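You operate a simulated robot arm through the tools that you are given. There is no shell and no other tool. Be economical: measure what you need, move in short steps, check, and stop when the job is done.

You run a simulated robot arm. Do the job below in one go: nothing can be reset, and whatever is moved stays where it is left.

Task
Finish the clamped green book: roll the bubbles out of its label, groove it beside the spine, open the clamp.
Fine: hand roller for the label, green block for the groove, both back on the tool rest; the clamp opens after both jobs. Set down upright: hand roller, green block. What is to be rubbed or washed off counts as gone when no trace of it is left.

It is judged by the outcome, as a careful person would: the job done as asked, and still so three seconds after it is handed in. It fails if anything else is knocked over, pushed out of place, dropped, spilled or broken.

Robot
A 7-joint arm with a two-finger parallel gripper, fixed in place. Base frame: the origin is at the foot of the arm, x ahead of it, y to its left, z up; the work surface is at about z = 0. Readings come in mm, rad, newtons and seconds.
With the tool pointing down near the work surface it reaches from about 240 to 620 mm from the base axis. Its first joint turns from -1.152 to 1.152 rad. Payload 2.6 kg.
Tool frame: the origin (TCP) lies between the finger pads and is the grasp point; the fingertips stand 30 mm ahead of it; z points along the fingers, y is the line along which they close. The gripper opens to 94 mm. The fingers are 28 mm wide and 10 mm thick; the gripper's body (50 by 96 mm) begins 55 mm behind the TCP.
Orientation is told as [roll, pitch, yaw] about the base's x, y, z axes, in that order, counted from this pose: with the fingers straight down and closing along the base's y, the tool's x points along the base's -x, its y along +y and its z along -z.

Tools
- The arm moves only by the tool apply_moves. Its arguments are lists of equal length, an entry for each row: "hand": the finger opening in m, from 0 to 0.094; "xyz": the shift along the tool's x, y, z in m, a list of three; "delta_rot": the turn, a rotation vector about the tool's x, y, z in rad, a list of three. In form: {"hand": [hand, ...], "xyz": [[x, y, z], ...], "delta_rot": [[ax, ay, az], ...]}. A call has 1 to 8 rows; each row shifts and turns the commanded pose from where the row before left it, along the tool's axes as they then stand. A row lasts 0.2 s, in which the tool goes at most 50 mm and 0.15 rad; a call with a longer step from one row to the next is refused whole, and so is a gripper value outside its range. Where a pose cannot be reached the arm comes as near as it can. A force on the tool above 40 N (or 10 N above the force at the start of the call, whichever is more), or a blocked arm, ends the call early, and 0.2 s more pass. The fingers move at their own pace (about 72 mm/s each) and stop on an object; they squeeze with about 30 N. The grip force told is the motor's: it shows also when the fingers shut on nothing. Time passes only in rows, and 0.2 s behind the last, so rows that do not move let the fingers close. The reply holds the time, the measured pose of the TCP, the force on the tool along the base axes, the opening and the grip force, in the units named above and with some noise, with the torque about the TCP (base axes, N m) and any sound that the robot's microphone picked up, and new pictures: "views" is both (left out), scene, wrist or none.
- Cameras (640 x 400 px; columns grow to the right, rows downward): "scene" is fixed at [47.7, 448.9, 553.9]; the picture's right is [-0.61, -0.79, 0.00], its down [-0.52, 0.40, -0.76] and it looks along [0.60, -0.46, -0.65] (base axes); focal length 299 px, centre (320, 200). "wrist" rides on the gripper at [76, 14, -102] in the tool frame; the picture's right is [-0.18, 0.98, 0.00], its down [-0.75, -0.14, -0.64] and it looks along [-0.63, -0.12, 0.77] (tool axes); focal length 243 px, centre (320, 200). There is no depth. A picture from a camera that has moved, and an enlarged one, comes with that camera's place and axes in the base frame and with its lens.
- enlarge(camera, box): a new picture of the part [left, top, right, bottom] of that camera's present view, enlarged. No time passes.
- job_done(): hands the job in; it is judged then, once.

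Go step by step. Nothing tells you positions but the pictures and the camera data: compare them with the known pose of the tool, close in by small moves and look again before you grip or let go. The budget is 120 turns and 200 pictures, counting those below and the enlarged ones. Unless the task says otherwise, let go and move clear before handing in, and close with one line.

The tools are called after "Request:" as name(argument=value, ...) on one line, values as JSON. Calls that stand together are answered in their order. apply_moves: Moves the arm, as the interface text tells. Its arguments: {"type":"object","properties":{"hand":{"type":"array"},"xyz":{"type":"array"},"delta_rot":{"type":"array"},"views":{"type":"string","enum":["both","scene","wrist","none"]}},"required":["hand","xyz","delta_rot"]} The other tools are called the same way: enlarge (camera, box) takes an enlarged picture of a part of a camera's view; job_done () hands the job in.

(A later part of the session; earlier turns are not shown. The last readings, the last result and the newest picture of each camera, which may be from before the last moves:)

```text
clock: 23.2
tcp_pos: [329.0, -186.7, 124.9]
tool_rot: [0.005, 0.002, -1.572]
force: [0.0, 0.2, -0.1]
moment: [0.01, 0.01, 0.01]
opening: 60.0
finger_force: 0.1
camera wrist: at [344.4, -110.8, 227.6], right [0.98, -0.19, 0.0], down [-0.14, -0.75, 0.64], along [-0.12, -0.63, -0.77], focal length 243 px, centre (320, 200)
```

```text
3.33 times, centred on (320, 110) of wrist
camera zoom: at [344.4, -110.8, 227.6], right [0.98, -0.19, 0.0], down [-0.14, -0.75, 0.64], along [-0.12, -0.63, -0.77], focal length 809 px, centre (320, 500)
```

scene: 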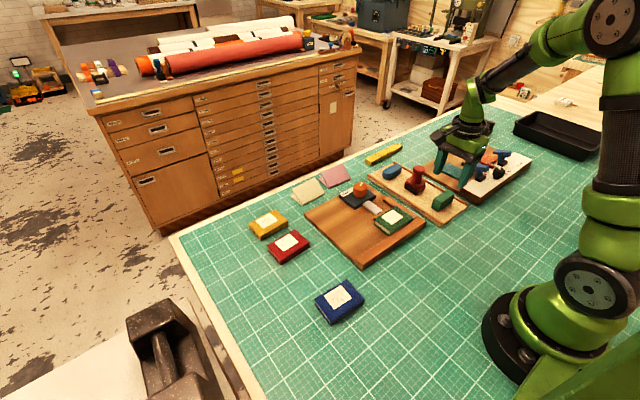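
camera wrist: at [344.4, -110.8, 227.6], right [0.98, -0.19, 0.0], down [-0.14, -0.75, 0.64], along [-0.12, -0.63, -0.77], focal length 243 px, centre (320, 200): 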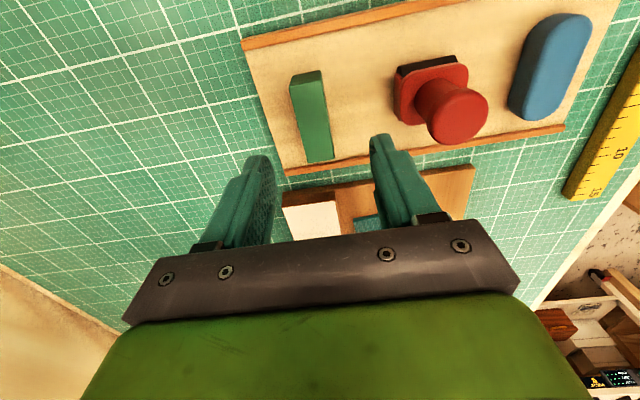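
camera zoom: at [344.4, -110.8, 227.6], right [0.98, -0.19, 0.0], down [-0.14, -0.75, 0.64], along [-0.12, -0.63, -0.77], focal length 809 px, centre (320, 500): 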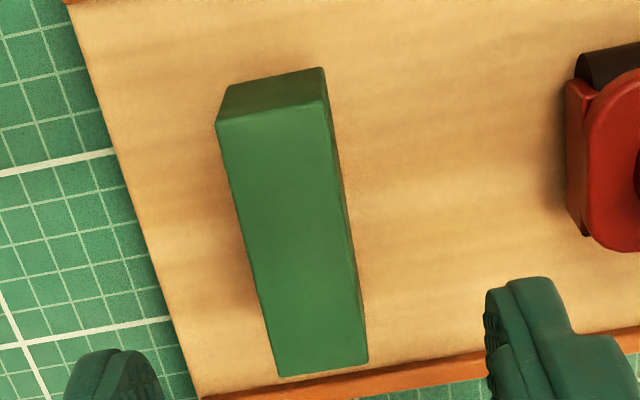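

Block centre is about (325.5,-187). Descending astride it.

Request:
apply_moves(hand=[0.05, 0.05, 0.05], xyz=[[0, -0.003, 0.035], [0, 0, 0.03], [0, 0, 0.012]], delta_rot=[[0, 0, 0], [0, 0, 0], [0, 0, 0]], views="wrist")

Request:
enlarge(camera="scene", box=[400, 150, 500, 230])

```text
clock: 24.0
tcp_pos: [326.5, -186.6, 47.0]
tool_rot: [0.004, 0.001, -1.57]
force: [-0.3, -0.1, -0.1]
moment: [0.02, -0.03, -0.01]
opening: 49.8
finger_force: 0.1
camera wrist: at [341.6, -111.1, 149.8], right [0.98, -0.18, 0.0], down [-0.14, -0.75, 0.64], along [-0.11, -0.63, -0.77], focal length 243 px, centre (320, 200)
```

wrist: 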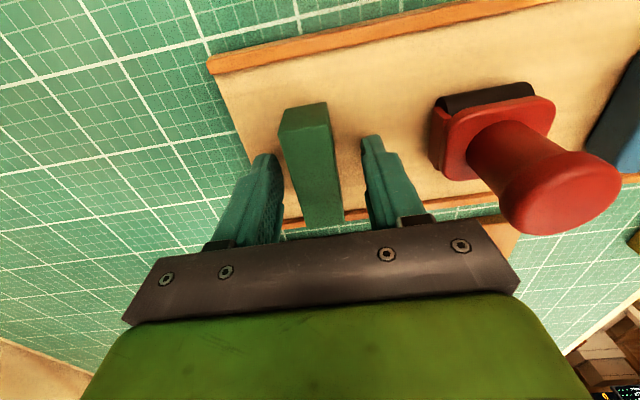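

```text
5.00 times, centred on (450, 190) of scene
camera zoom: at [47.7, 448.9, 553.9], right [-0.61, -0.79, 0.0], down [-0.52, 0.4, -0.76], along [0.6, -0.46, -0.65], focal length 1496 px, centre (-330, 250)
```

zoom: 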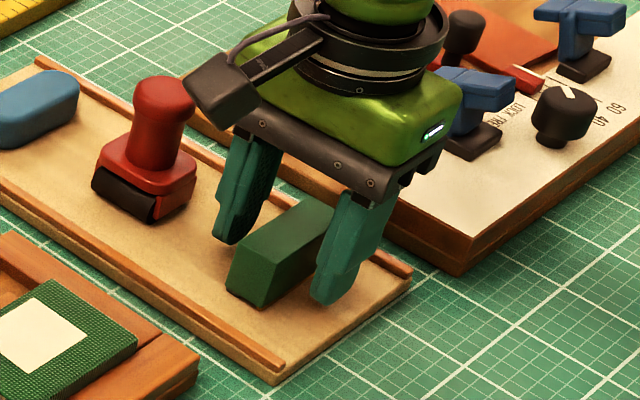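

Request:
apply_moves(hand=[0.03, 0.01, 0.0, 0.0, 0.0], xyz=[[0, 0, 0], [0, 0, 0], [0, 0, 0], [0, 0, 0], [0, 0, 0]], delta_rot=[[0, 0, 0], [0, 0, 0], [0, 0, 0], [0, 0, 0], [0, 0, 0]], views="none")

Request:
apply_moves(hand=[0.0, 0.0, 0.0], xyz=[[0, 0, -0.01], [0, 0, -0.025], [0, 0, -0.025]], delta_rot=[[0, 0, 0], [0, 0, 0], [0, 0, 0]], views="wrist")

Request:
enlarge(camera="scene", box=[410, 140, 490, 200])

```text
clock: 25.2
tcp_pos: [327.1, -186.7, 46.5]
tool_rot: [0.004, 0.002, -1.569]
force: [-0.3, -0.6, 0.0]
moment: [-0.01, 0.02, -0.01]
opening: 27.8
finger_force: 30.5
```

```text
clock: 26.0
tcp_pos: [326.9, -187.0, 106.4]
tool_rot: [0.004, 0.002, -1.57]
force: [-0.6, -0.2, -1.6]
moment: [-0.04, 0.0, 0.03]
opening: 27.8
finger_force: 30.0
camera wrist: at [341.3, -111.2, 210.1], right [0.98, -0.18, 0.0], down [-0.14, -0.75, 0.64], along [-0.11, -0.63, -0.77], focal length 243 px, centre (320, 200)
```

wrist: 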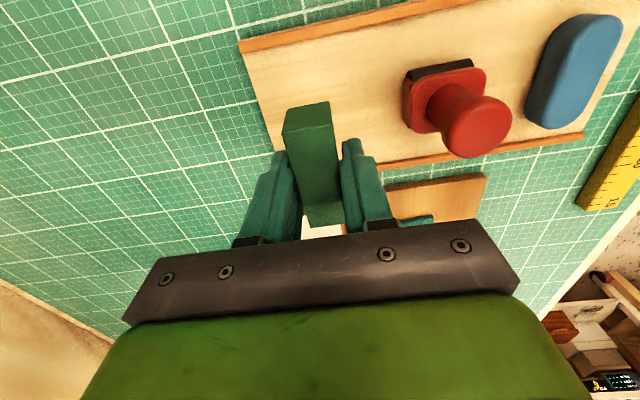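

```text
6.67 times, centred on (450, 170) of scene
camera zoom: at [47.7, 448.9, 553.9], right [-0.61, -0.79, 0.0], down [-0.52, 0.4, -0.76], along [0.6, -0.46, -0.65], focal length 1995 px, centre (-547, 400)
```

zoom: 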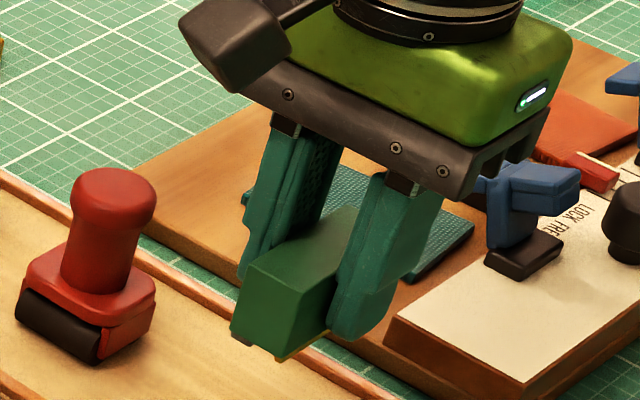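

The block is held and lifted, at TCP z 46.5 when on the rest. Before grooving I'm checking the other books for a reference groove.

Request:
enlarge(camera="scene", box=[245, 200, 315, 270])

Request:
enlarge(camera="scene", box=[310, 275, 370, 330])

Request:
enlarge(camera="scene", box=[370, 200, 430, 242])

```text
5.71 times, centred on (280, 235) of scene
camera zoom: at [47.7, 448.9, 553.9], right [-0.61, -0.79, 0.0], down [-0.52, 0.4, -0.76], along [0.6, -0.46, -0.65], focal length 1710 px, centre (549, 0)
```

zoom: 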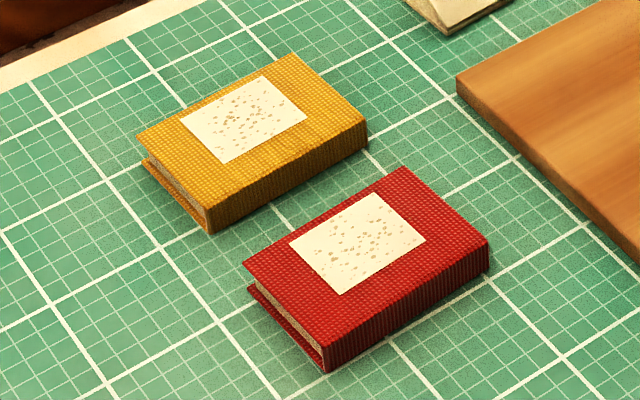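

```text
7.27 times, centred on (340, 302) of scene
camera zoom: at [47.7, 448.9, 553.9], right [-0.61, -0.79, 0.0], down [-0.52, 0.4, -0.76], along [0.6, -0.46, -0.65], focal length 2177 px, centre (174, -546)
```

zoom: 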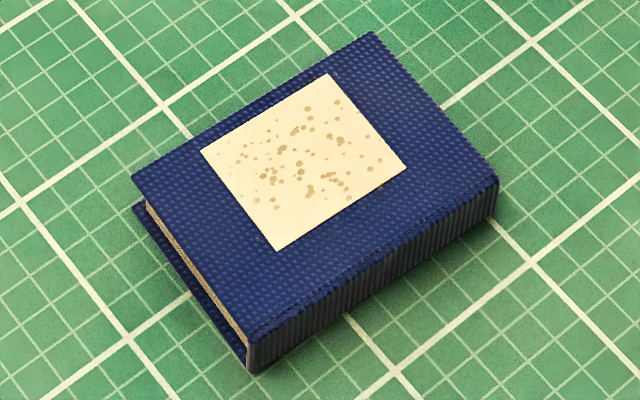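

```text
9.52 times, centred on (400, 221) of scene
camera zoom: at [47.7, 448.9, 553.9], right [-0.61, -0.79, 0.0], down [-0.52, 0.4, -0.76], along [0.6, -0.46, -0.65], focal length 2850 px, centre (-442, 0)
```

zoom: 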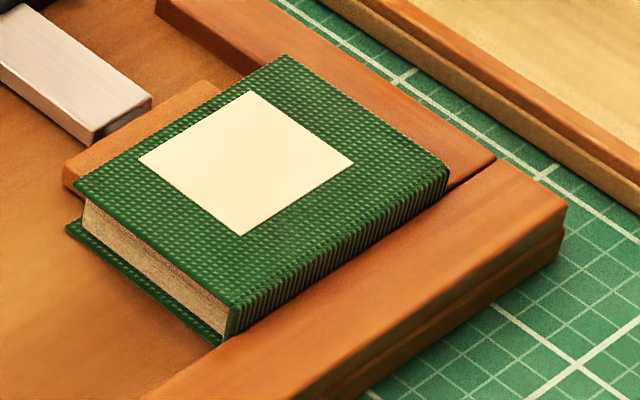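

No pre-made groove to copy, so I'll use the strip between the spine edge (x≈331) and the label (x≈350), putting the brass rib at x≈338. I'm moving above it.

Request:
apply_moves(hand=[0.0, 0.0, 0.0, 0.0, 0.0, 0.0], xyz=[[0.0398, 0.0058, 0], [0.0398, 0.0058, 0], [0.0398, 0.0057, 0], [0.0398, 0.0057, 0], [0, 0, 0.015], [0, 0, 0.011]], delta_rot=[[0, 0, 0], [0, 0, 0], [0, 0, 0], [0, 0, 0], [0, 0, 0], [0, 0, 0]], views="wrist")

Request:
enlarge(camera="wrist", box=[240, 70, 400, 170])

Request:
enlarge(camera="scene", box=[360, 180, 440, 250])

```text
clock: 27.4
tcp_pos: [348.5, -26.6, 81.5]
tool_rot: [0.004, 0.003, -1.571]
force: [0.2, 0.0, -1.4]
moment: [-0.02, -0.02, 0.03]
opening: 27.7
finger_force: 30.1
camera wrist: at [363.8, 47.9, 185.9], right [0.98, -0.18, 0.0], down [-0.14, -0.75, 0.64], along [-0.12, -0.63, -0.77], focal length 243 px, centre (320, 200)
```

wrist: 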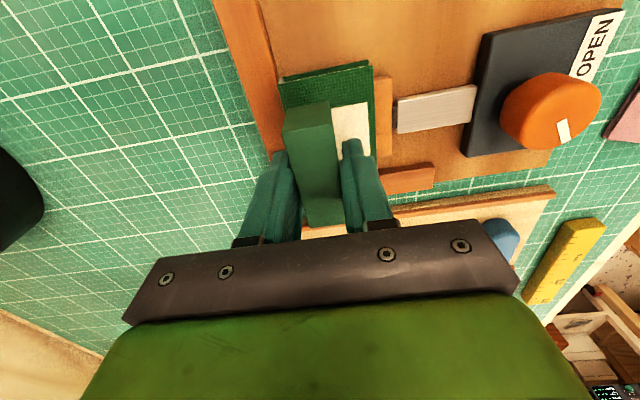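

```text
4.00 times, centred on (320, 120) of wrist
camera zoom: at [363.8, 47.9, 185.9], right [0.98, -0.18, 0.0], down [-0.14, -0.75, 0.64], along [-0.12, -0.63, -0.77], focal length 970 px, centre (320, 520)
```

zoom: 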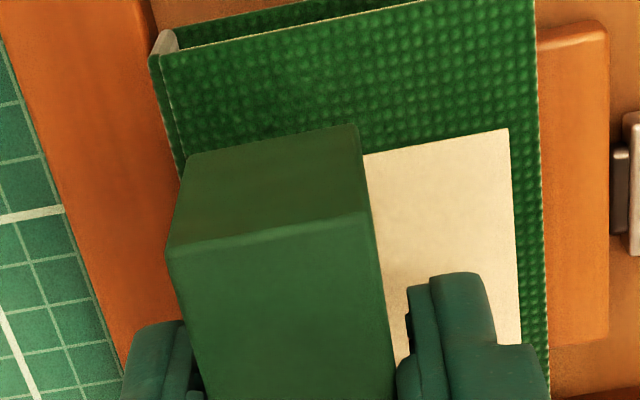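

```text
5.71 times, centred on (400, 215) of scene
camera zoom: at [47.7, 448.9, 553.9], right [-0.61, -0.79, 0.0], down [-0.52, 0.4, -0.76], along [0.6, -0.46, -0.65], focal length 1710 px, centre (-137, 114)
```

zoom: 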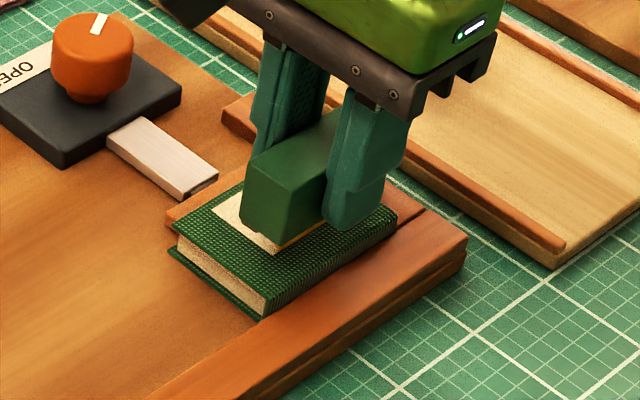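

Request:
enlarge(camera="scene", box=[380, 195, 420, 227])

```text
12.50 times, centred on (400, 211) of scene
camera zoom: at [47.7, 448.9, 553.9], right [-0.61, -0.79, 0.0], down [-0.52, 0.4, -0.76], along [0.6, -0.46, -0.65], focal length 3741 px, centre (-680, 62)
```

zoom: 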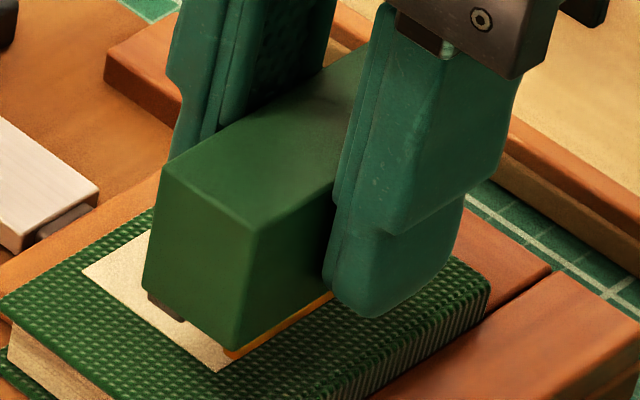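

The rib will land about 5–8 mm from the spine edge. The dark foot would touch the label, so I'll tilt the block slightly (0.06 rad) so only the brass rib bears, then descend.

Request:
apply_moves(hand=[0.0, 0.0, 0.0, 0.0, 0.0, 0.0], xyz=[[0, -0.0015, 0], [0, 0, 0.006], [0, 0, 0.003], [0, 0, 0.001], [0, 0, 0.001], [0, 0, 0.001]], delta_rot=[[-0.06, 0, 0], [0, 0, 0], [0, 0, 0], [0, 0, 0], [0, 0, 0], [0, 0, 0]], views="wrist")

Request:
enlarge(camera="scene", box=[380, 200, 420, 232])

Request:
enlarge(camera="wrist", box=[240, 70, 400, 170])

```text
clock: 28.8
tcp_pos: [348.6, -27.5, 69.6]
tool_rot: [0.064, 0.001, -1.568]
force: [0.1, -0.5, -1.6]
moment: [0.01, -0.01, 0.0]
opening: 27.6
finger_force: 30.3
camera wrist: at [357.1, 48.2, 173.4], right [0.98, -0.18, 0.06], down [-0.18, -0.75, 0.63], along [-0.07, -0.63, -0.77], focal length 243 px, centre (320, 200)
```

wrist: 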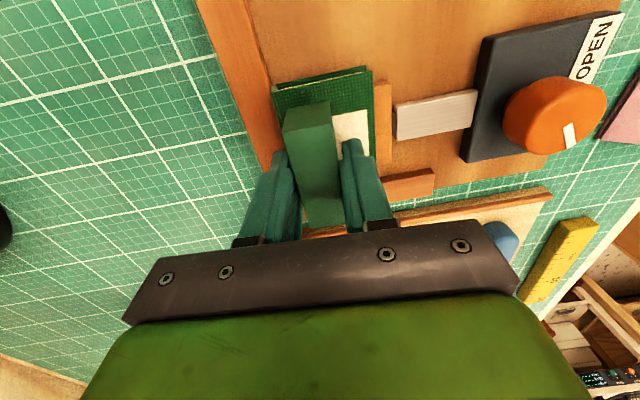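

```text
12.50 times, centred on (400, 216) of scene
camera zoom: at [47.7, 448.9, 553.9], right [-0.61, -0.79, 0.0], down [-0.52, 0.4, -0.76], along [0.6, -0.46, -0.65], focal length 3741 px, centre (-680, 0)
```

zoom: 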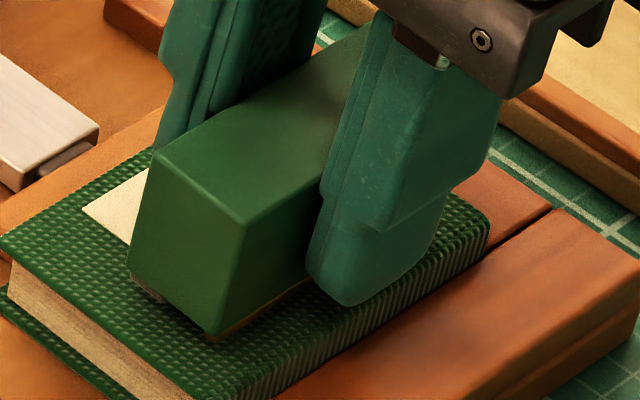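

```text
4.00 times, centred on (320, 120) of wrist
camera zoom: at [357.1, 48.2, 173.4], right [0.98, -0.18, 0.06], down [-0.18, -0.75, 0.63], along [-0.07, -0.63, -0.77], focal length 970 px, centre (320, 520)
```

zoom: 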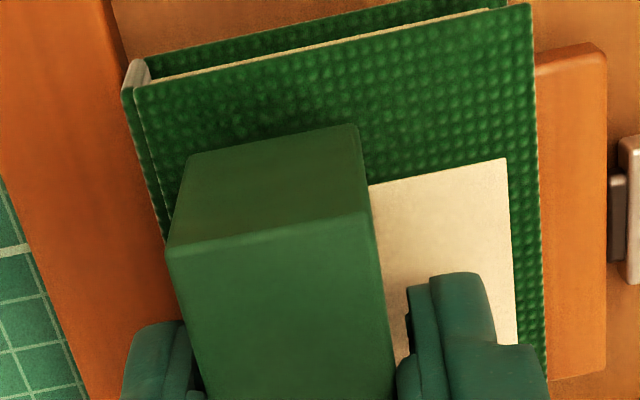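

Everything is aligned. Descending to contact.

Request:
apply_moves(hand=[0.0, 0.0, 0.0, 0.0], xyz=[[0, 0, 0.001], [0, 0, 0.001], [0, 0, 0.001], [0, 0, 0.001]], delta_rot=[[0, 0, 0], [0, 0, 0], [0, 0, 0], [0, 0, 0]], views="none")

```text
clock: 29.8
tcp_pos: [350.1, -26.2, 65.5]
tool_rot: [0.065, 0.002, -1.569]
force: [-1.0, 0.5, 14.9]
moment: [-0.01, 0.16, -0.04]
opening: 27.8
finger_force: 30.2
```

15 N contact, borne on the brass side. I'm sliding along the spine toward -y, then back to +y.

Request:
apply_moves(hand=[0.0, 0.0, 0.0, 0.0, 0.0, 0.0], xyz=[[-0.003, 0, 0.0005], [-0.003, 0, 0], [-0.003, 0, 0], [-0.003, 0, 0], [-0.003, 0, 0], [-0.003, 0, 0]], delta_rot=[[0, 0, 0], [0, 0, 0], [0, 0, 0], [0, 0, 0], [0, 0, 0], [0, 0, 0]], views="none")

Request:
enlarge(camera="scene", box=[370, 196, 430, 244])

Request:
enlarge(camera="wrist", box=[240, 50, 400, 150])

```text
clock: 31.2
tcp_pos: [349.6, -45.0, 66.3]
tool_rot: [0.064, 0.002, -1.572]
force: [-0.4, 7.3, 19.3]
moment: [0.16, 0.01, -0.01]
opening: 27.7
finger_force: 30.2
```

```text
8.33 times, centred on (400, 220) of scene
camera zoom: at [47.6, 448.9, 553.9], right [-0.61, -0.79, 0.0], down [-0.52, 0.4, -0.76], along [0.6, -0.46, -0.65], focal length 2494 px, centre (-347, 33)
```

zoom: 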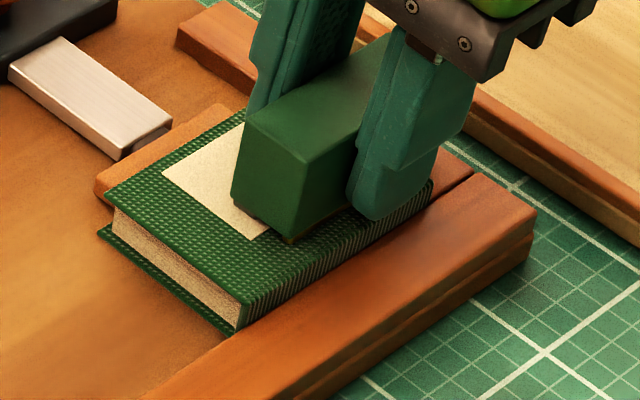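

```text
4.00 times, centred on (320, 100) of wrist
camera zoom: at [358.0, 30.6, 168.9], right [0.98, -0.18, 0.06], down [-0.18, -0.75, 0.63], along [-0.07, -0.63, -0.77], focal length 970 px, centre (320, 600)
```

zoom: 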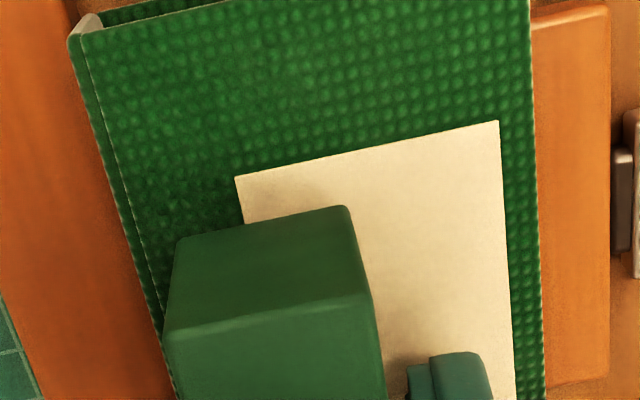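

No groove is visible yet in the strip the rib left behind. I'll press a bit harder and slide to the +y end.

Request:
apply_moves(hand=[0.0, 0.0, 0.0, 0.0, 0.0, 0.0, 0.0, 0.0], xyz=[[0, 0, 0.001], [0.005, 0, 0], [0.005, 0, 0], [0.005, 0, 0], [0.005, 0, 0], [0.005, 0, 0], [0.005, 0, 0], [0.005, 0, 0]], delta_rot=[[0, 0, 0], [0, 0, 0], [0, 0, 0], [0, 0, 0], [0, 0, 0], [0, 0, 0], [0, 0, 0], [0, 0, 0]], views="none")

Request:
enlarge(camera="scene", box=[370, 196, 430, 244])

Request:
enlarge(camera="wrist", box=[240, 70, 400, 170])

```text
clock: 33.0
tcp_pos: [349.2, -10.5, 63.8]
tool_rot: [0.063, 0.001, -1.569]
force: [0.7, -4.7, 9.5]
moment: [-0.32, 0.03, 0.05]
opening: 27.8
finger_force: 30.2
```

```text
8.33 times, centred on (400, 220) of scene
camera zoom: at [47.7, 448.9, 553.9], right [-0.61, -0.79, 0.0], down [-0.52, 0.4, -0.76], along [0.6, -0.46, -0.65], focal length 2494 px, centre (-347, 33)
```

zoom: 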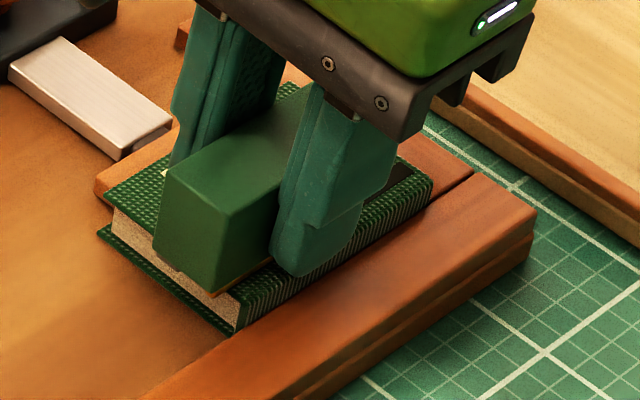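

```text
4.00 times, centred on (320, 120) of wrist
camera zoom: at [356.9, 64.9, 167.9], right [0.98, -0.18, 0.06], down [-0.18, -0.75, 0.63], along [-0.07, -0.63, -0.77], focal length 970 px, centre (320, 520)
```

zoom: 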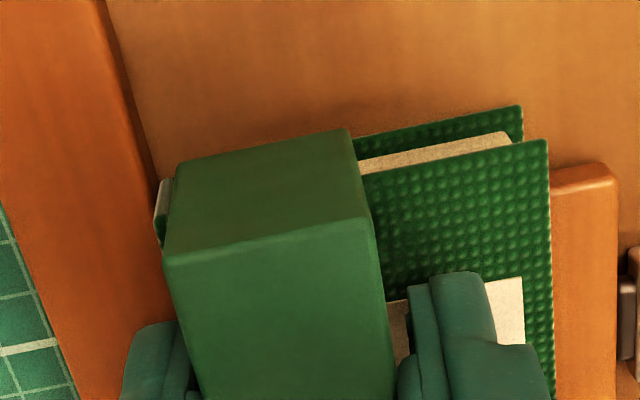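

There's a dark mark behind the fingers that might be groove or shadow. I'm lifting and backing off to look.

Request:
apply_moves(hand=[0.0, 0.0, 0.0, 0.0], xyz=[[0, 0, -0.02], [-0.03, 0, -0.015], [-0.045, 0, 0], [-0.045, 0, 0]], delta_rot=[[0, 0, 0], [0, 0, 0], [0, 0, 0], [0, 0, 0]], views="wrist")

Request:
enlarge(camera="scene", box=[370, 196, 430, 244])

Request:
enlarge(camera="wrist", box=[220, 0, 420, 120])

```text
clock: 34.0
tcp_pos: [346.7, -132.5, 99.2]
tool_rot: [0.063, 0.001, -1.569]
force: [-0.2, 0.7, -0.3]
moment: [-0.01, -0.04, 0.0]
opening: 27.9
finger_force: 29.9
camera wrist: at [354.7, -56.5, 204.1], right [0.98, -0.18, 0.06], down [-0.18, -0.76, 0.63], along [-0.07, -0.63, -0.77], focal length 243 px, centre (320, 200)
```

wrist: 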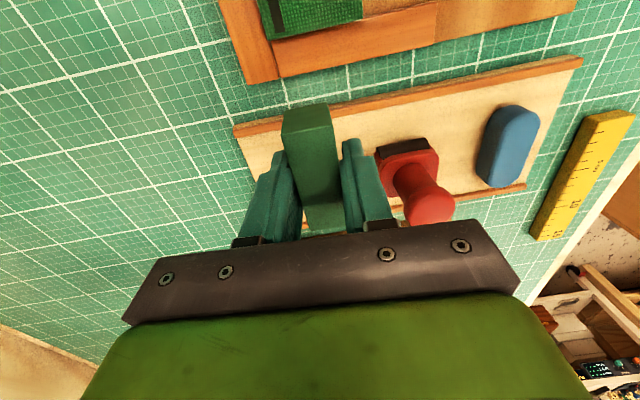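

```text
8.33 times, centred on (400, 220) of scene
camera zoom: at [47.7, 448.9, 553.9], right [-0.61, -0.79, 0.0], down [-0.52, 0.4, -0.76], along [0.6, -0.46, -0.65], focal length 2494 px, centre (-347, 33)
```

zoom: 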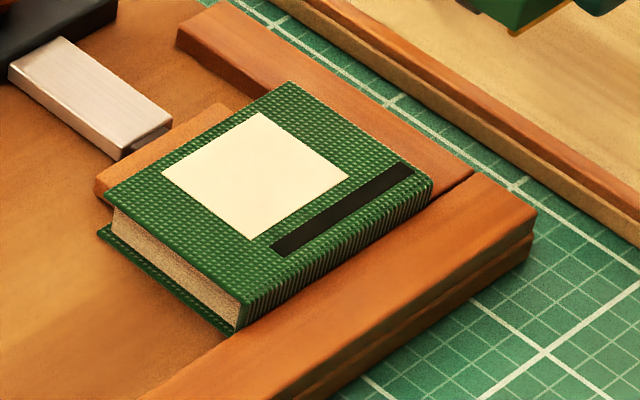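

```text
3.20 times, centred on (320, 60) of wrist
camera zoom: at [354.7, -56.5, 204.1], right [0.98, -0.18, 0.06], down [-0.18, -0.76, 0.63], along [-0.07, -0.63, -0.77], focal length 776 px, centre (320, 648)
```

zoom: 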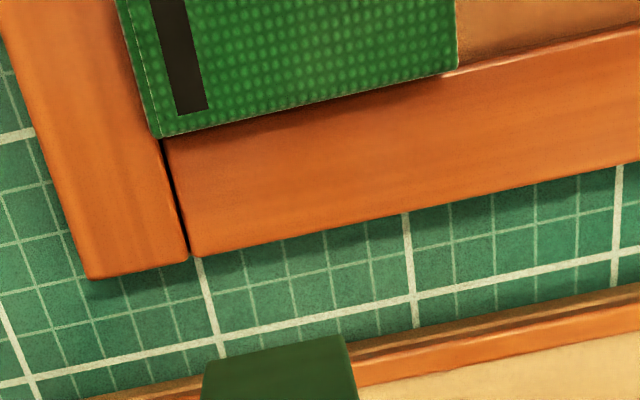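

A dark groove now runs about two thirds of the spine from the -y end, and the label is untouched. The remaining +y third needs firm pressure with the block at y≈-14.

Request:
apply_moves(hand=[0.0, 0.0, 0.0, 0.0, 0.0], xyz=[[0.0395, 0, 0], [0.0395, 0, 0], [0.0385, 0, 0], [0, 0, 0.02], [0, 0, 0.012]], delta_rot=[[0, 0, 0], [0, 0, 0], [0, 0, 0], [0, 0, 0], [0, 0, 0]], views="none")

Request:
apply_moves(hand=[0.0, 0.0, 0.0, 0.0, 0.0], xyz=[[0, 0, 0.001], [0, 0, 0.001], [0, 0, 0.001], [0, 0, 0.001], [0, 0, 0]], delta_rot=[[0, 0, 0], [0, 0, 0], [0, 0, 0], [0, 0, 0], [0, 0, 0]], views="none")

```text
clock: 35.2
tcp_pos: [347.9, -11.6, 66.7]
tool_rot: [0.064, 0.002, -1.57]
force: [0.1, 0.8, -0.8]
moment: [0.0, 0.01, 0.02]
opening: 27.8
finger_force: 29.9
```

```text
clock: 36.4
tcp_pos: [350.0, -12.8, 64.5]
tool_rot: [0.065, 0.0, -1.568]
force: [-4.1, 0.8, 12.1]
moment: [-0.11, 0.26, -0.06]
opening: 27.6
finger_force: 30.3
```

Request:
apply_moves(hand=[0.0, 0.0, 0.0], xyz=[[0, 0, 0.001], [0, 0, 0.0007], [0, 0, 0]], delta_rot=[[0, 0, 0], [0, 0, 0], [0, 0, 0]], views="none")

Request:
apply_moves(hand=[0.0, 0.0, 0.0, 0.0], xyz=[[-0.003, 0, 0], [-0.003, 0, 0], [-0.003, 0, 0], [-0.003, 0, 0]], delta_rot=[[0, 0, 0], [0, 0, 0], [0, 0, 0], [0, 0, 0]], views="none")

Request:
enlarge(camera="scene", box=[370, 196, 430, 244])

```text
clock: 37.2
tcp_pos: [350.5, -11.5, 62.6]
tool_rot: [0.069, 0.003, -1.571]
force: [-2.1, 4.2, 26.8]
moment: [0.09, 0.13, -0.03]
opening: 28.0
finger_force: 29.4
```

```text
clock: 38.2
tcp_pos: [349.4, -25.9, 61.0]
tool_rot: [0.065, 0.0, -1.569]
force: [-0.3, 10.3, 24.3]
moment: [0.07, 0.11, -0.04]
opening: 27.7
finger_force: 30.0
```

```text
8.33 times, centred on (400, 220) of scene
camera zoom: at [47.6, 448.9, 553.9], right [-0.61, -0.79, 0.0], down [-0.52, 0.4, -0.76], along [0.6, -0.46, -0.65], focal length 2494 px, centre (-347, 33)
```

zoom: 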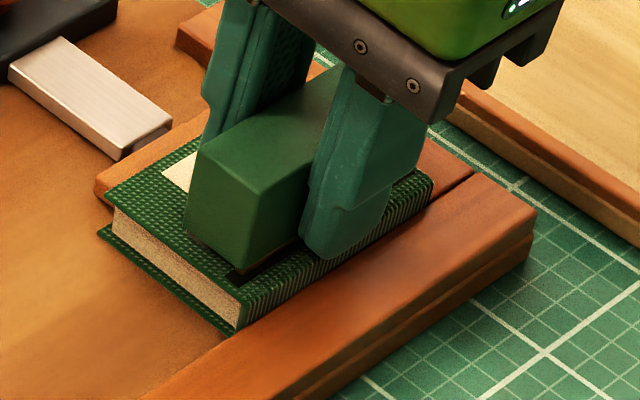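

The groove now reaches near the +y end. I'm lifting and inspecting.

Request:
apply_moves(hand=[0.0, 0.0, 0.0, 0.0], xyz=[[0, 0, -0.02], [-0.03, 0, -0.018], [-0.04, 0, 0], [-0.036, 0, 0]], delta_rot=[[0, 0, 0], [0, 0, 0], [0, 0, 0], [0, 0, 0]], views="none")

Request:
enlarge(camera="scene", box=[370, 196, 430, 244])

```text
clock: 39.2
tcp_pos: [347.0, -128.7, 99.5]
tool_rot: [0.063, 0.002, -1.569]
force: [-1.0, -0.6, -0.4]
moment: [0.01, 0.0, 0.02]
opening: 27.9
finger_force: 30.3
```

```text
8.33 times, centred on (400, 220) of scene
camera zoom: at [47.7, 448.9, 553.9], right [-0.61, -0.79, 0.0], down [-0.52, 0.4, -0.76], along [0.6, -0.46, -0.65], focal length 2494 px, centre (-347, 33)
```

zoom: 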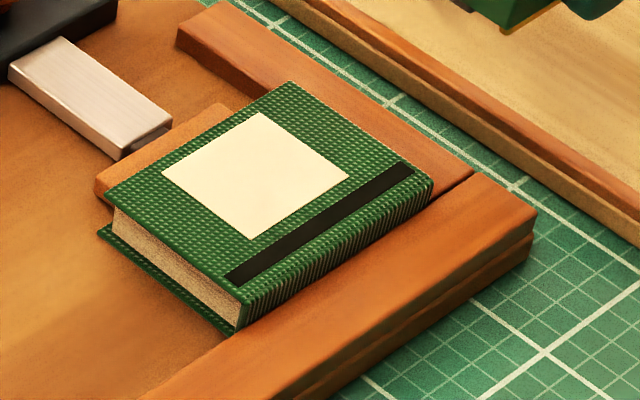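

The groove now runs the length of the spine strip. I'm checking its +y end more closely with the wrist camera.

Request:
apply_moves(hand=[0.0, 0.0], xyz=[[0.04, 0, 0], [0.04, 0, 0]], delta_rot=[[0, 0, 0], [0, 0, 0]], views="none")

Request:
enlarge(camera="wrist", box=[220, 0, 420, 125])

Request:
enlarge(camera="scene", box=[380, 205, 412, 237])

```text
clock: 39.8
tcp_pos: [346.0, -50.2, 100.4]
tool_rot: [0.064, 0.003, -1.57]
force: [0.2, 0.1, -1.3]
moment: [-0.04, 0.0, -0.01]
opening: 28.0
finger_force: 30.7
```

```text
3.20 times, centred on (320, 62) of wrist
camera zoom: at [355.3, 24.7, 203.8], right [0.98, -0.18, 0.06], down [-0.18, -0.75, 0.63], along [-0.07, -0.63, -0.77], focal length 776 px, centre (320, 640)
```

zoom: 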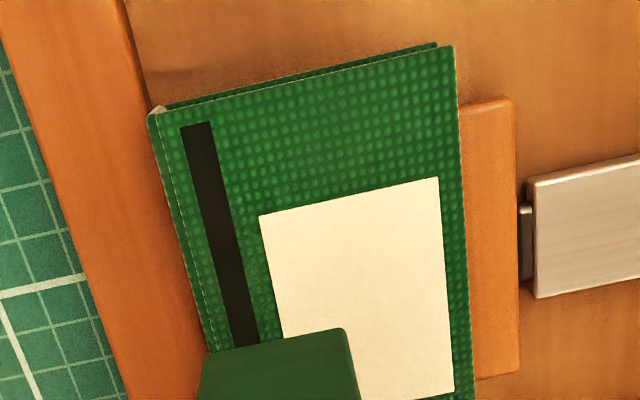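

```text
12.50 times, centred on (396, 221) of scene
camera zoom: at [47.7, 448.8, 553.9], right [-0.61, -0.79, 0.0], down [-0.52, 0.4, -0.76], along [0.6, -0.46, -0.65], focal length 3741 px, centre (-630, -62)
```

zoom: 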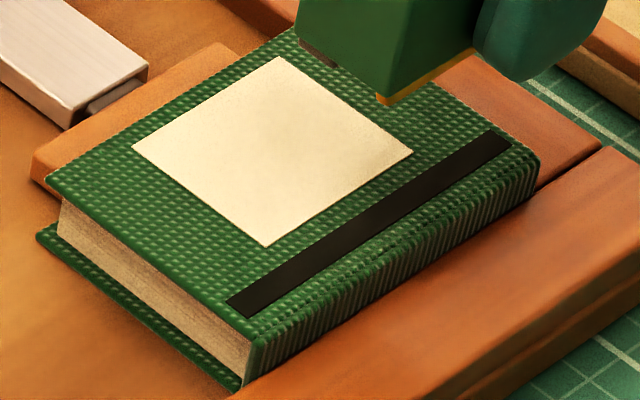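

The groove is complete, with even ~5 mm margins at both ends and a clean label. I'm levelling the block and carrying it back to its place on the rest.

Request:
apply_moves(hand=[0.0, 0.0, 0.0, 0.0, 0.0, 0.0, 0.0], xyz=[[0, 0, 0], [-0.0342, -0.0048, 0], [-0.0342, -0.0048, 0], [-0.0342, -0.0048, 0], [-0.0342, -0.0048, 0], [0, 0, 0.025], [0, 0, 0.022]], delta_rot=[[0.062, 0, 0], [0, 0, 0], [0, 0, 0], [0, 0, 0], [0, 0, 0], [0, 0, 0], [0, 0, 0]], views="wrist")

Request:
enlarge(camera="scene", box=[410, 160, 490, 220])

```text
clock: 41.4
tcp_pos: [328.3, -189.1, 51.5]
tool_rot: [0.002, 0.002, -1.573]
force: [0.1, 0.0, -0.8]
moment: [0.01, -0.01, -0.01]
opening: 28.1
finger_force: 30.0
camera wrist: at [343.1, -113.0, 155.4], right [0.98, -0.18, 0.0], down [-0.14, -0.75, 0.64], along [-0.12, -0.63, -0.77], focal length 243 px, centre (320, 200)
```

wrist: 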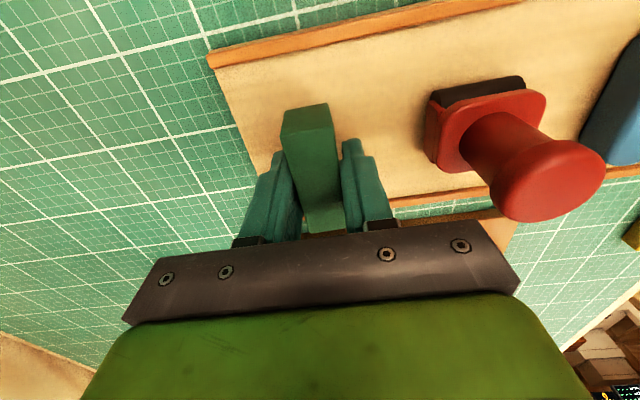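

```text
6.67 times, centred on (450, 190) of scene
camera zoom: at [47.7, 448.9, 553.9], right [-0.61, -0.79, 0.0], down [-0.52, 0.4, -0.76], along [0.6, -0.46, -0.65], focal length 1995 px, centre (-547, 267)
```

zoom: 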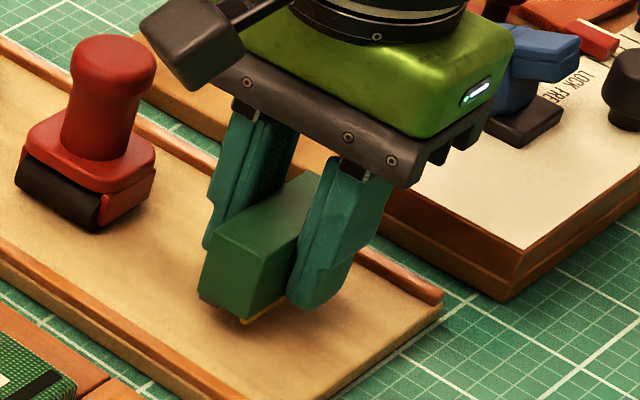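

Request:
apply_moves(hand=[0.0, 0.0, 0.0, 0.0, 0.0], xyz=[[0.001, 0, 0.003], [0, 0, 0.002], [0, 0, 0.001], [0, 0, 0.001], [0, 0, 0.001]], delta_rot=[[0, 0, 0], [0, 0, 0], [0, 0, 0], [0, 0, 0], [0, 0, 0]], views="none")

```text
clock: 42.6
tcp_pos: [328.3, -186.3, 43.6]
tool_rot: [0.001, 0.002, -1.57]
force: [0.8, 0.4, 0.1]
moment: [0.01, -0.01, 0.0]
opening: 28.0
finger_force: 30.3
```

Request:
apply_moves(hand=[0.0, 0.0, 0.0], xyz=[[0, 0, 0.001], [0, 0, 0.001], [0, 0, 0]], delta_rot=[[0, 0, 0], [0, 0, 0], [0, 0, 0]], views="none")

Request:
enlarge(camera="scene", box=[425, 175, 475, 215])

```text
clock: 43.4
tcp_pos: [329.1, -187.4, 41.3]
tool_rot: [0.002, 0.002, -1.571]
force: [-1.0, 0.8, 3.5]
moment: [-0.09, 0.0, -0.04]
opening: 27.9
finger_force: 30.0
```

```text
10.00 times, centred on (450, 195) of scene
camera zoom: at [47.7, 448.9, 553.9], right [-0.61, -0.79, 0.0], down [-0.52, 0.4, -0.76], along [0.6, -0.46, -0.65], focal length 2993 px, centre (-980, 250)
```

zoom: 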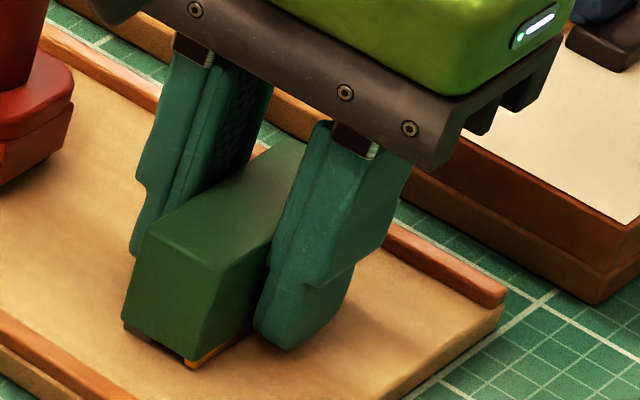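

Contact. Releasing and rising.

Request:
apply_moves(hand=[0.0, 0.035, 0.05, 0.05, 0.05, 0.05, 0.05], xyz=[[0, 0, 0.0005], [0, 0, 0], [0, 0, 0], [0, 0, 0], [0, 0, -0.03], [0, 0, -0.04], [0, 0, -0.04]], delta_rot=[[0, 0, 0], [0, 0, 0], [0, 0, 0], [0, 0, 0], [0, 0, 0], [0, 0, 0], [0, 0, 0]], views="none")

Request:
enlarge(camera="scene", box=[380, 150, 480, 220])

Request:
enlarge(camera="scene", box=[335, 170, 415, 230])

```text
clock: 45.0
tcp_pos: [327.6, -187.4, 153.3]
tool_rot: [0.001, 0.001, -1.571]
force: [0.1, 0.3, 0.5]
moment: [-0.01, 0.01, 0.03]
opening: 50.2
finger_force: 0.0
```

```text
5.71 times, centred on (430, 185) of scene
camera zoom: at [47.7, 448.9, 553.9], right [-0.61, -0.79, 0.0], down [-0.52, 0.4, -0.76], along [0.6, -0.46, -0.65], focal length 1710 px, centre (-309, 286)
```

zoom: 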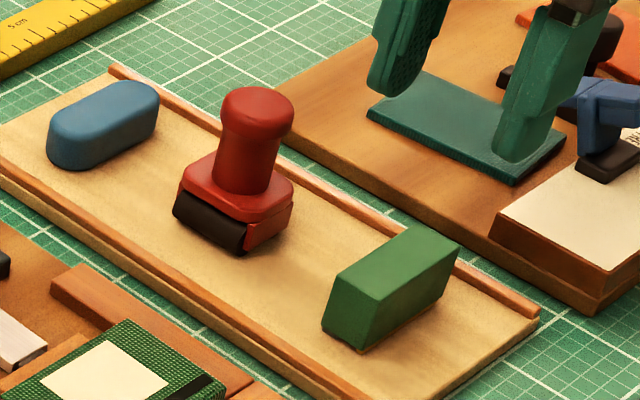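

```text
6.67 times, centred on (375, 200) of scene
camera zoom: at [47.7, 448.9, 553.9], right [-0.61, -0.79, 0.0], down [-0.52, 0.4, -0.76], along [0.6, -0.46, -0.65], focal length 1995 px, centre (-47, 200)
```

zoom: 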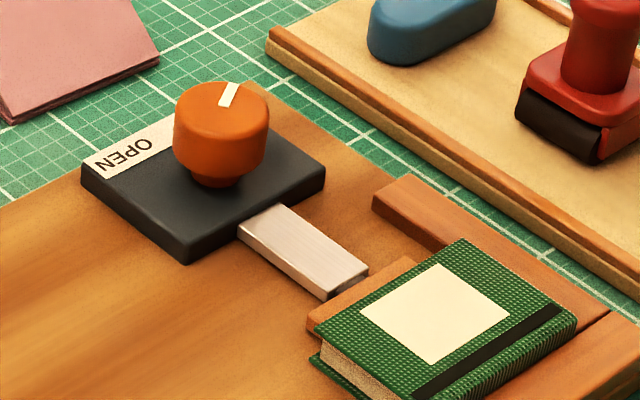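

Both tools are back and upright. The orange knob is near (481,-30), top z≈51, with its white mark pointing at CLAMP (+x,-y); OPEN is about 90° counterclockwise from above. I'm moving above it.

Request:
apply_moves(hand=[0.06, 0.06, 0.06, 0.06, 0.06], xyz=[[0.0314, 0.0306, 0], [0.0314, 0.0306, 0], [0.0314, 0.0306, 0], [0.0314, 0.0306, 0], [0.0314, 0.0306, 0.02]], delta_rot=[[0, 0, 0], [0, 0, 0], [0, 0, 0], [0, 0, 0], [0, 0, 0]], views="wrist")

Request:
enlarge(camera="wrist", box=[220, 60, 420, 185])

```text
clock: 46.2
tcp_pos: [482.4, -29.0, 130.8]
tool_rot: [0.001, 0.001, -1.572]
force: [0.1, 0.4, 0.0]
moment: [-0.01, -0.03, -0.01]
opening: 60.2
finger_force: 0.1
camera wrist: at [496.5, 46.7, 234.7], right [0.98, -0.18, 0.0], down [-0.14, -0.75, 0.64], along [-0.12, -0.63, -0.77], focal length 243 px, centre (320, 200)
```

wrist: 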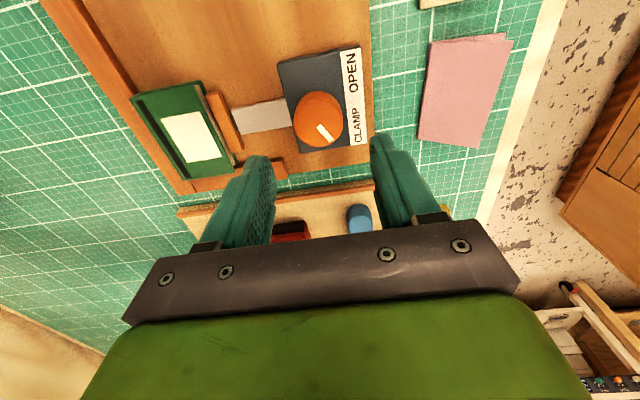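

```text
3.20 times, centred on (320, 122) of wrist
camera zoom: at [496.5, 46.7, 234.7], right [0.98, -0.18, 0.0], down [-0.14, -0.75, 0.64], along [-0.12, -0.63, -0.77], focal length 776 px, centre (320, 448)
```

zoom: 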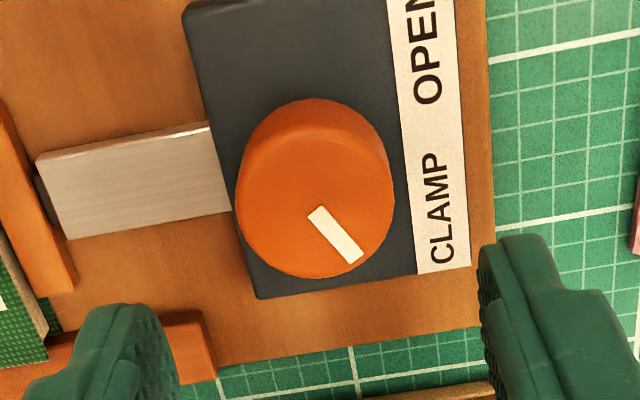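

The knob centre is about (482,-24), Ø≈36. I'm centring and descending around it.

Request:
apply_moves(hand=[0.06, 0.06, 0.06], xyz=[[0.0048, 0, 0.03], [0, 0, 0.025], [0, 0, 0.015]], delta_rot=[[0, 0, 0], [0, 0, 0], [0, 0, 0]], views="wrist")

Request:
enlarge(camera="scene", box=[320, 160, 400, 220])

```text
clock: 47.0
tcp_pos: [480.6, -23.9, 61.2]
tool_rot: [0.002, 0.002, -1.571]
force: [-0.2, -0.6, 0.0]
moment: [-0.01, 0.01, 0.02]
opening: 60.1
finger_force: 0.0
camera wrist: at [494.9, 52.1, 164.9], right [0.98, -0.18, 0.0], down [-0.14, -0.75, 0.64], along [-0.12, -0.63, -0.77], focal length 243 px, centre (320, 200)
```

wrist: 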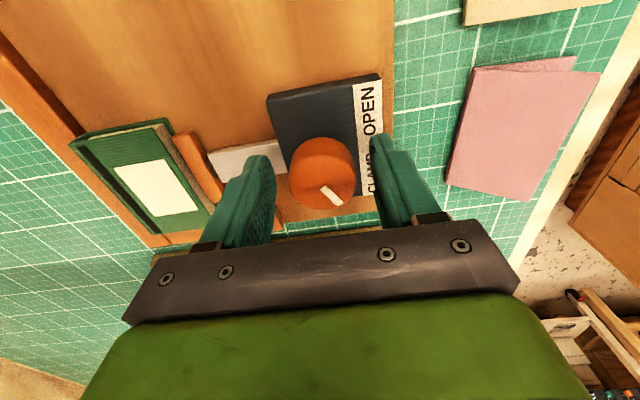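

```text
6.67 times, centred on (360, 190) of scene
camera zoom: at [47.7, 448.9, 553.9], right [-0.61, -0.79, 0.0], down [-0.52, 0.4, -0.76], along [0.6, -0.46, -0.65], focal length 1995 px, centre (53, 267)
```

zoom: 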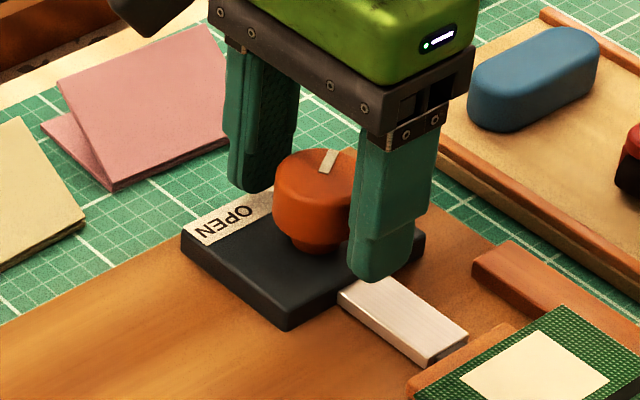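

Centred; closing on the knob.

Request:
apply_moves(hand=[0.04, 0.02, 0.0, 0.0, 0.0], xyz=[[0, 0, 0.002], [0, 0, 0], [0, 0, 0], [0, 0, 0], [0, 0, 0]], delta_rot=[[0, 0, 0], [0, 0, 0], [0, 0, 0], [0, 0, 0], [0, 0, 0]], views="none")

Request:
apply_moves(hand=[0.0, 0.0, 0.0, 0.0, 0.0], xyz=[[0, 0, 0], [0, 0, 0], [0, 0, 0], [0, 0, 0], [0, 0, 0]], delta_rot=[[0, 0, -0.12], [0, 0, -0.12], [0, 0, -0.12], [0, 0, -0.12], [0, 0, -0.12]], views="wrist")

Request:
enlarge(camera="scene", box=[320, 160, 420, 230])

```text
clock: 48.2
tcp_pos: [481.2, -23.7, 60.6]
tool_rot: [0.005, 0.002, -1.57]
force: [11.6, 0.2, -3.7]
moment: [-0.05, -0.28, 0.14]
opening: 37.3
finger_force: 45.6
```

```text
clock: 49.4
tcp_pos: [481.0, -23.2, 61.0]
tool_rot: [0.002, 0.001, -0.969]
force: [1.0, 2.1, 3.7]
moment: [-0.11, 0.01, 0.01]
opening: 37.1
finger_force: 45.6
camera wrist: at [449.7, 46.1, 163.3], right [0.91, 0.41, 0.0], down [0.31, -0.7, 0.64], along [0.26, -0.59, -0.77], focal length 243 px, centre (320, 200)
```

wrist: 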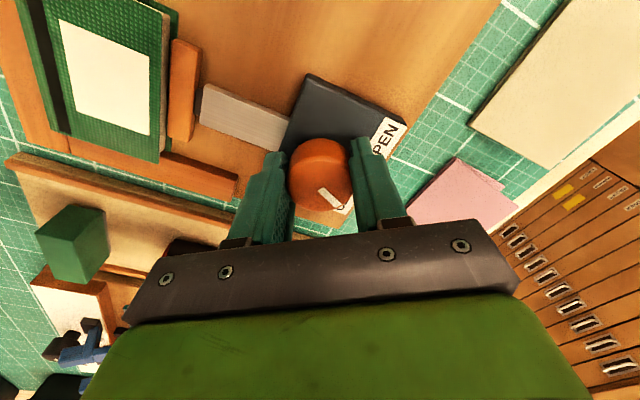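

```text
5.71 times, centred on (370, 195) of scene
camera zoom: at [47.7, 448.9, 553.9], right [-0.61, -0.79, 0.0], down [-0.52, 0.4, -0.76], along [0.6, -0.46, -0.65], focal length 1710 px, centre (34, 229)
```

zoom: 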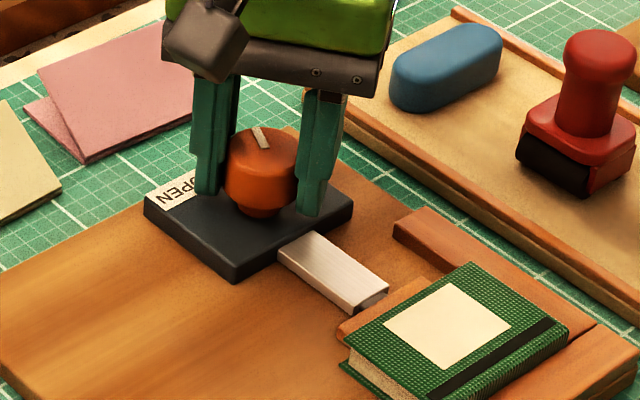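

The knob turns with the gripper. Continuing the remaining ~55°.

Request:
apply_moves(hand=[0.0, 0.0, 0.0, 0.0, 0.0, 0.0, 0.0], xyz=[[0, 0, 0], [0, 0, 0], [0, 0, 0], [0, 0, 0], [0, 0, 0], [0, 0, 0], [0, 0, 0]], delta_rot=[[0, 0, -0.14], [0, 0, -0.14], [0, 0, -0.14], [0, 0, -0.14], [0, 0, -0.14], [0, 0, -0.14], [0, 0, -0.13]], views="wrist")

Request:
enlarge(camera="wrist", box=[240, 30, 420, 230])

Request:
enlarge(camera="scene", box=[320, 160, 420, 230])

```text
clock: 51.0
tcp_pos: [479.3, -24.9, 59.6]
tool_rot: [0.002, 0.005, -0.001]
force: [-25.7, -2.1, 12.6]
moment: [0.08, -0.13, 0.03]
opening: 37.2
finger_force: 44.9
camera wrist: at [404.7, -11.8, 163.4], right [0.18, 0.98, 0.0], down [0.76, -0.14, 0.64], along [0.63, -0.12, -0.77], focal length 243 px, centre (320, 200)
```

wrist: 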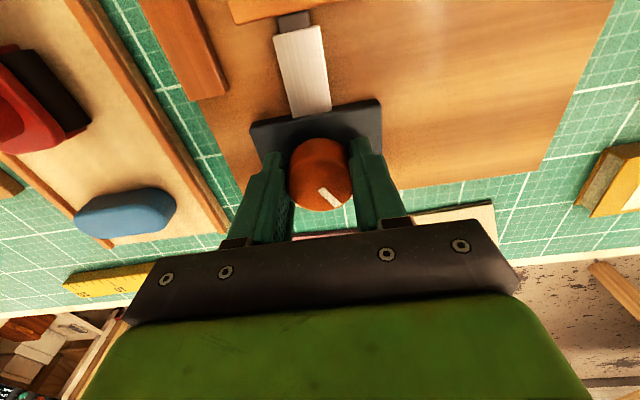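

```text
2.00 times, centred on (330, 130) of wrist
camera zoom: at [404.7, -11.8, 163.4], right [0.18, 0.98, 0.0], down [0.76, -0.14, 0.64], along [0.63, -0.12, -0.77], focal length 485 px, centre (300, 340)
```

zoom: 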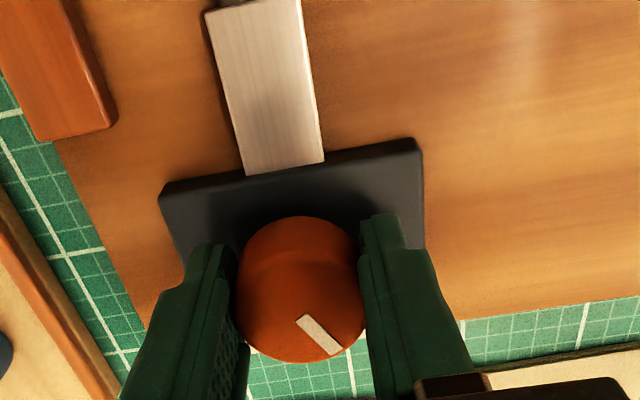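

```text
5.71 times, centred on (370, 195) of scene
camera zoom: at [47.6, 448.9, 553.9], right [-0.61, -0.79, 0.0], down [-0.52, 0.4, -0.76], along [0.6, -0.46, -0.65], focal length 1710 px, centre (34, 229)
```

zoom: 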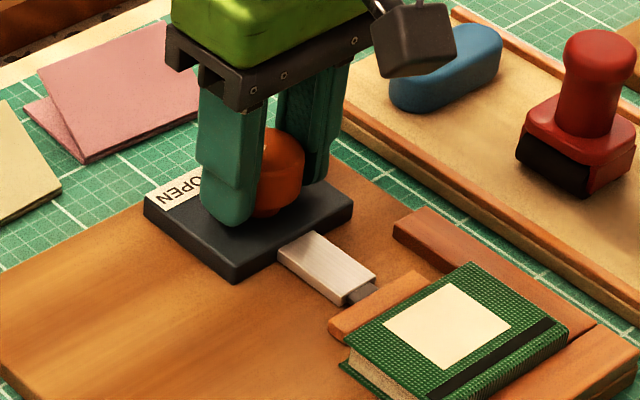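

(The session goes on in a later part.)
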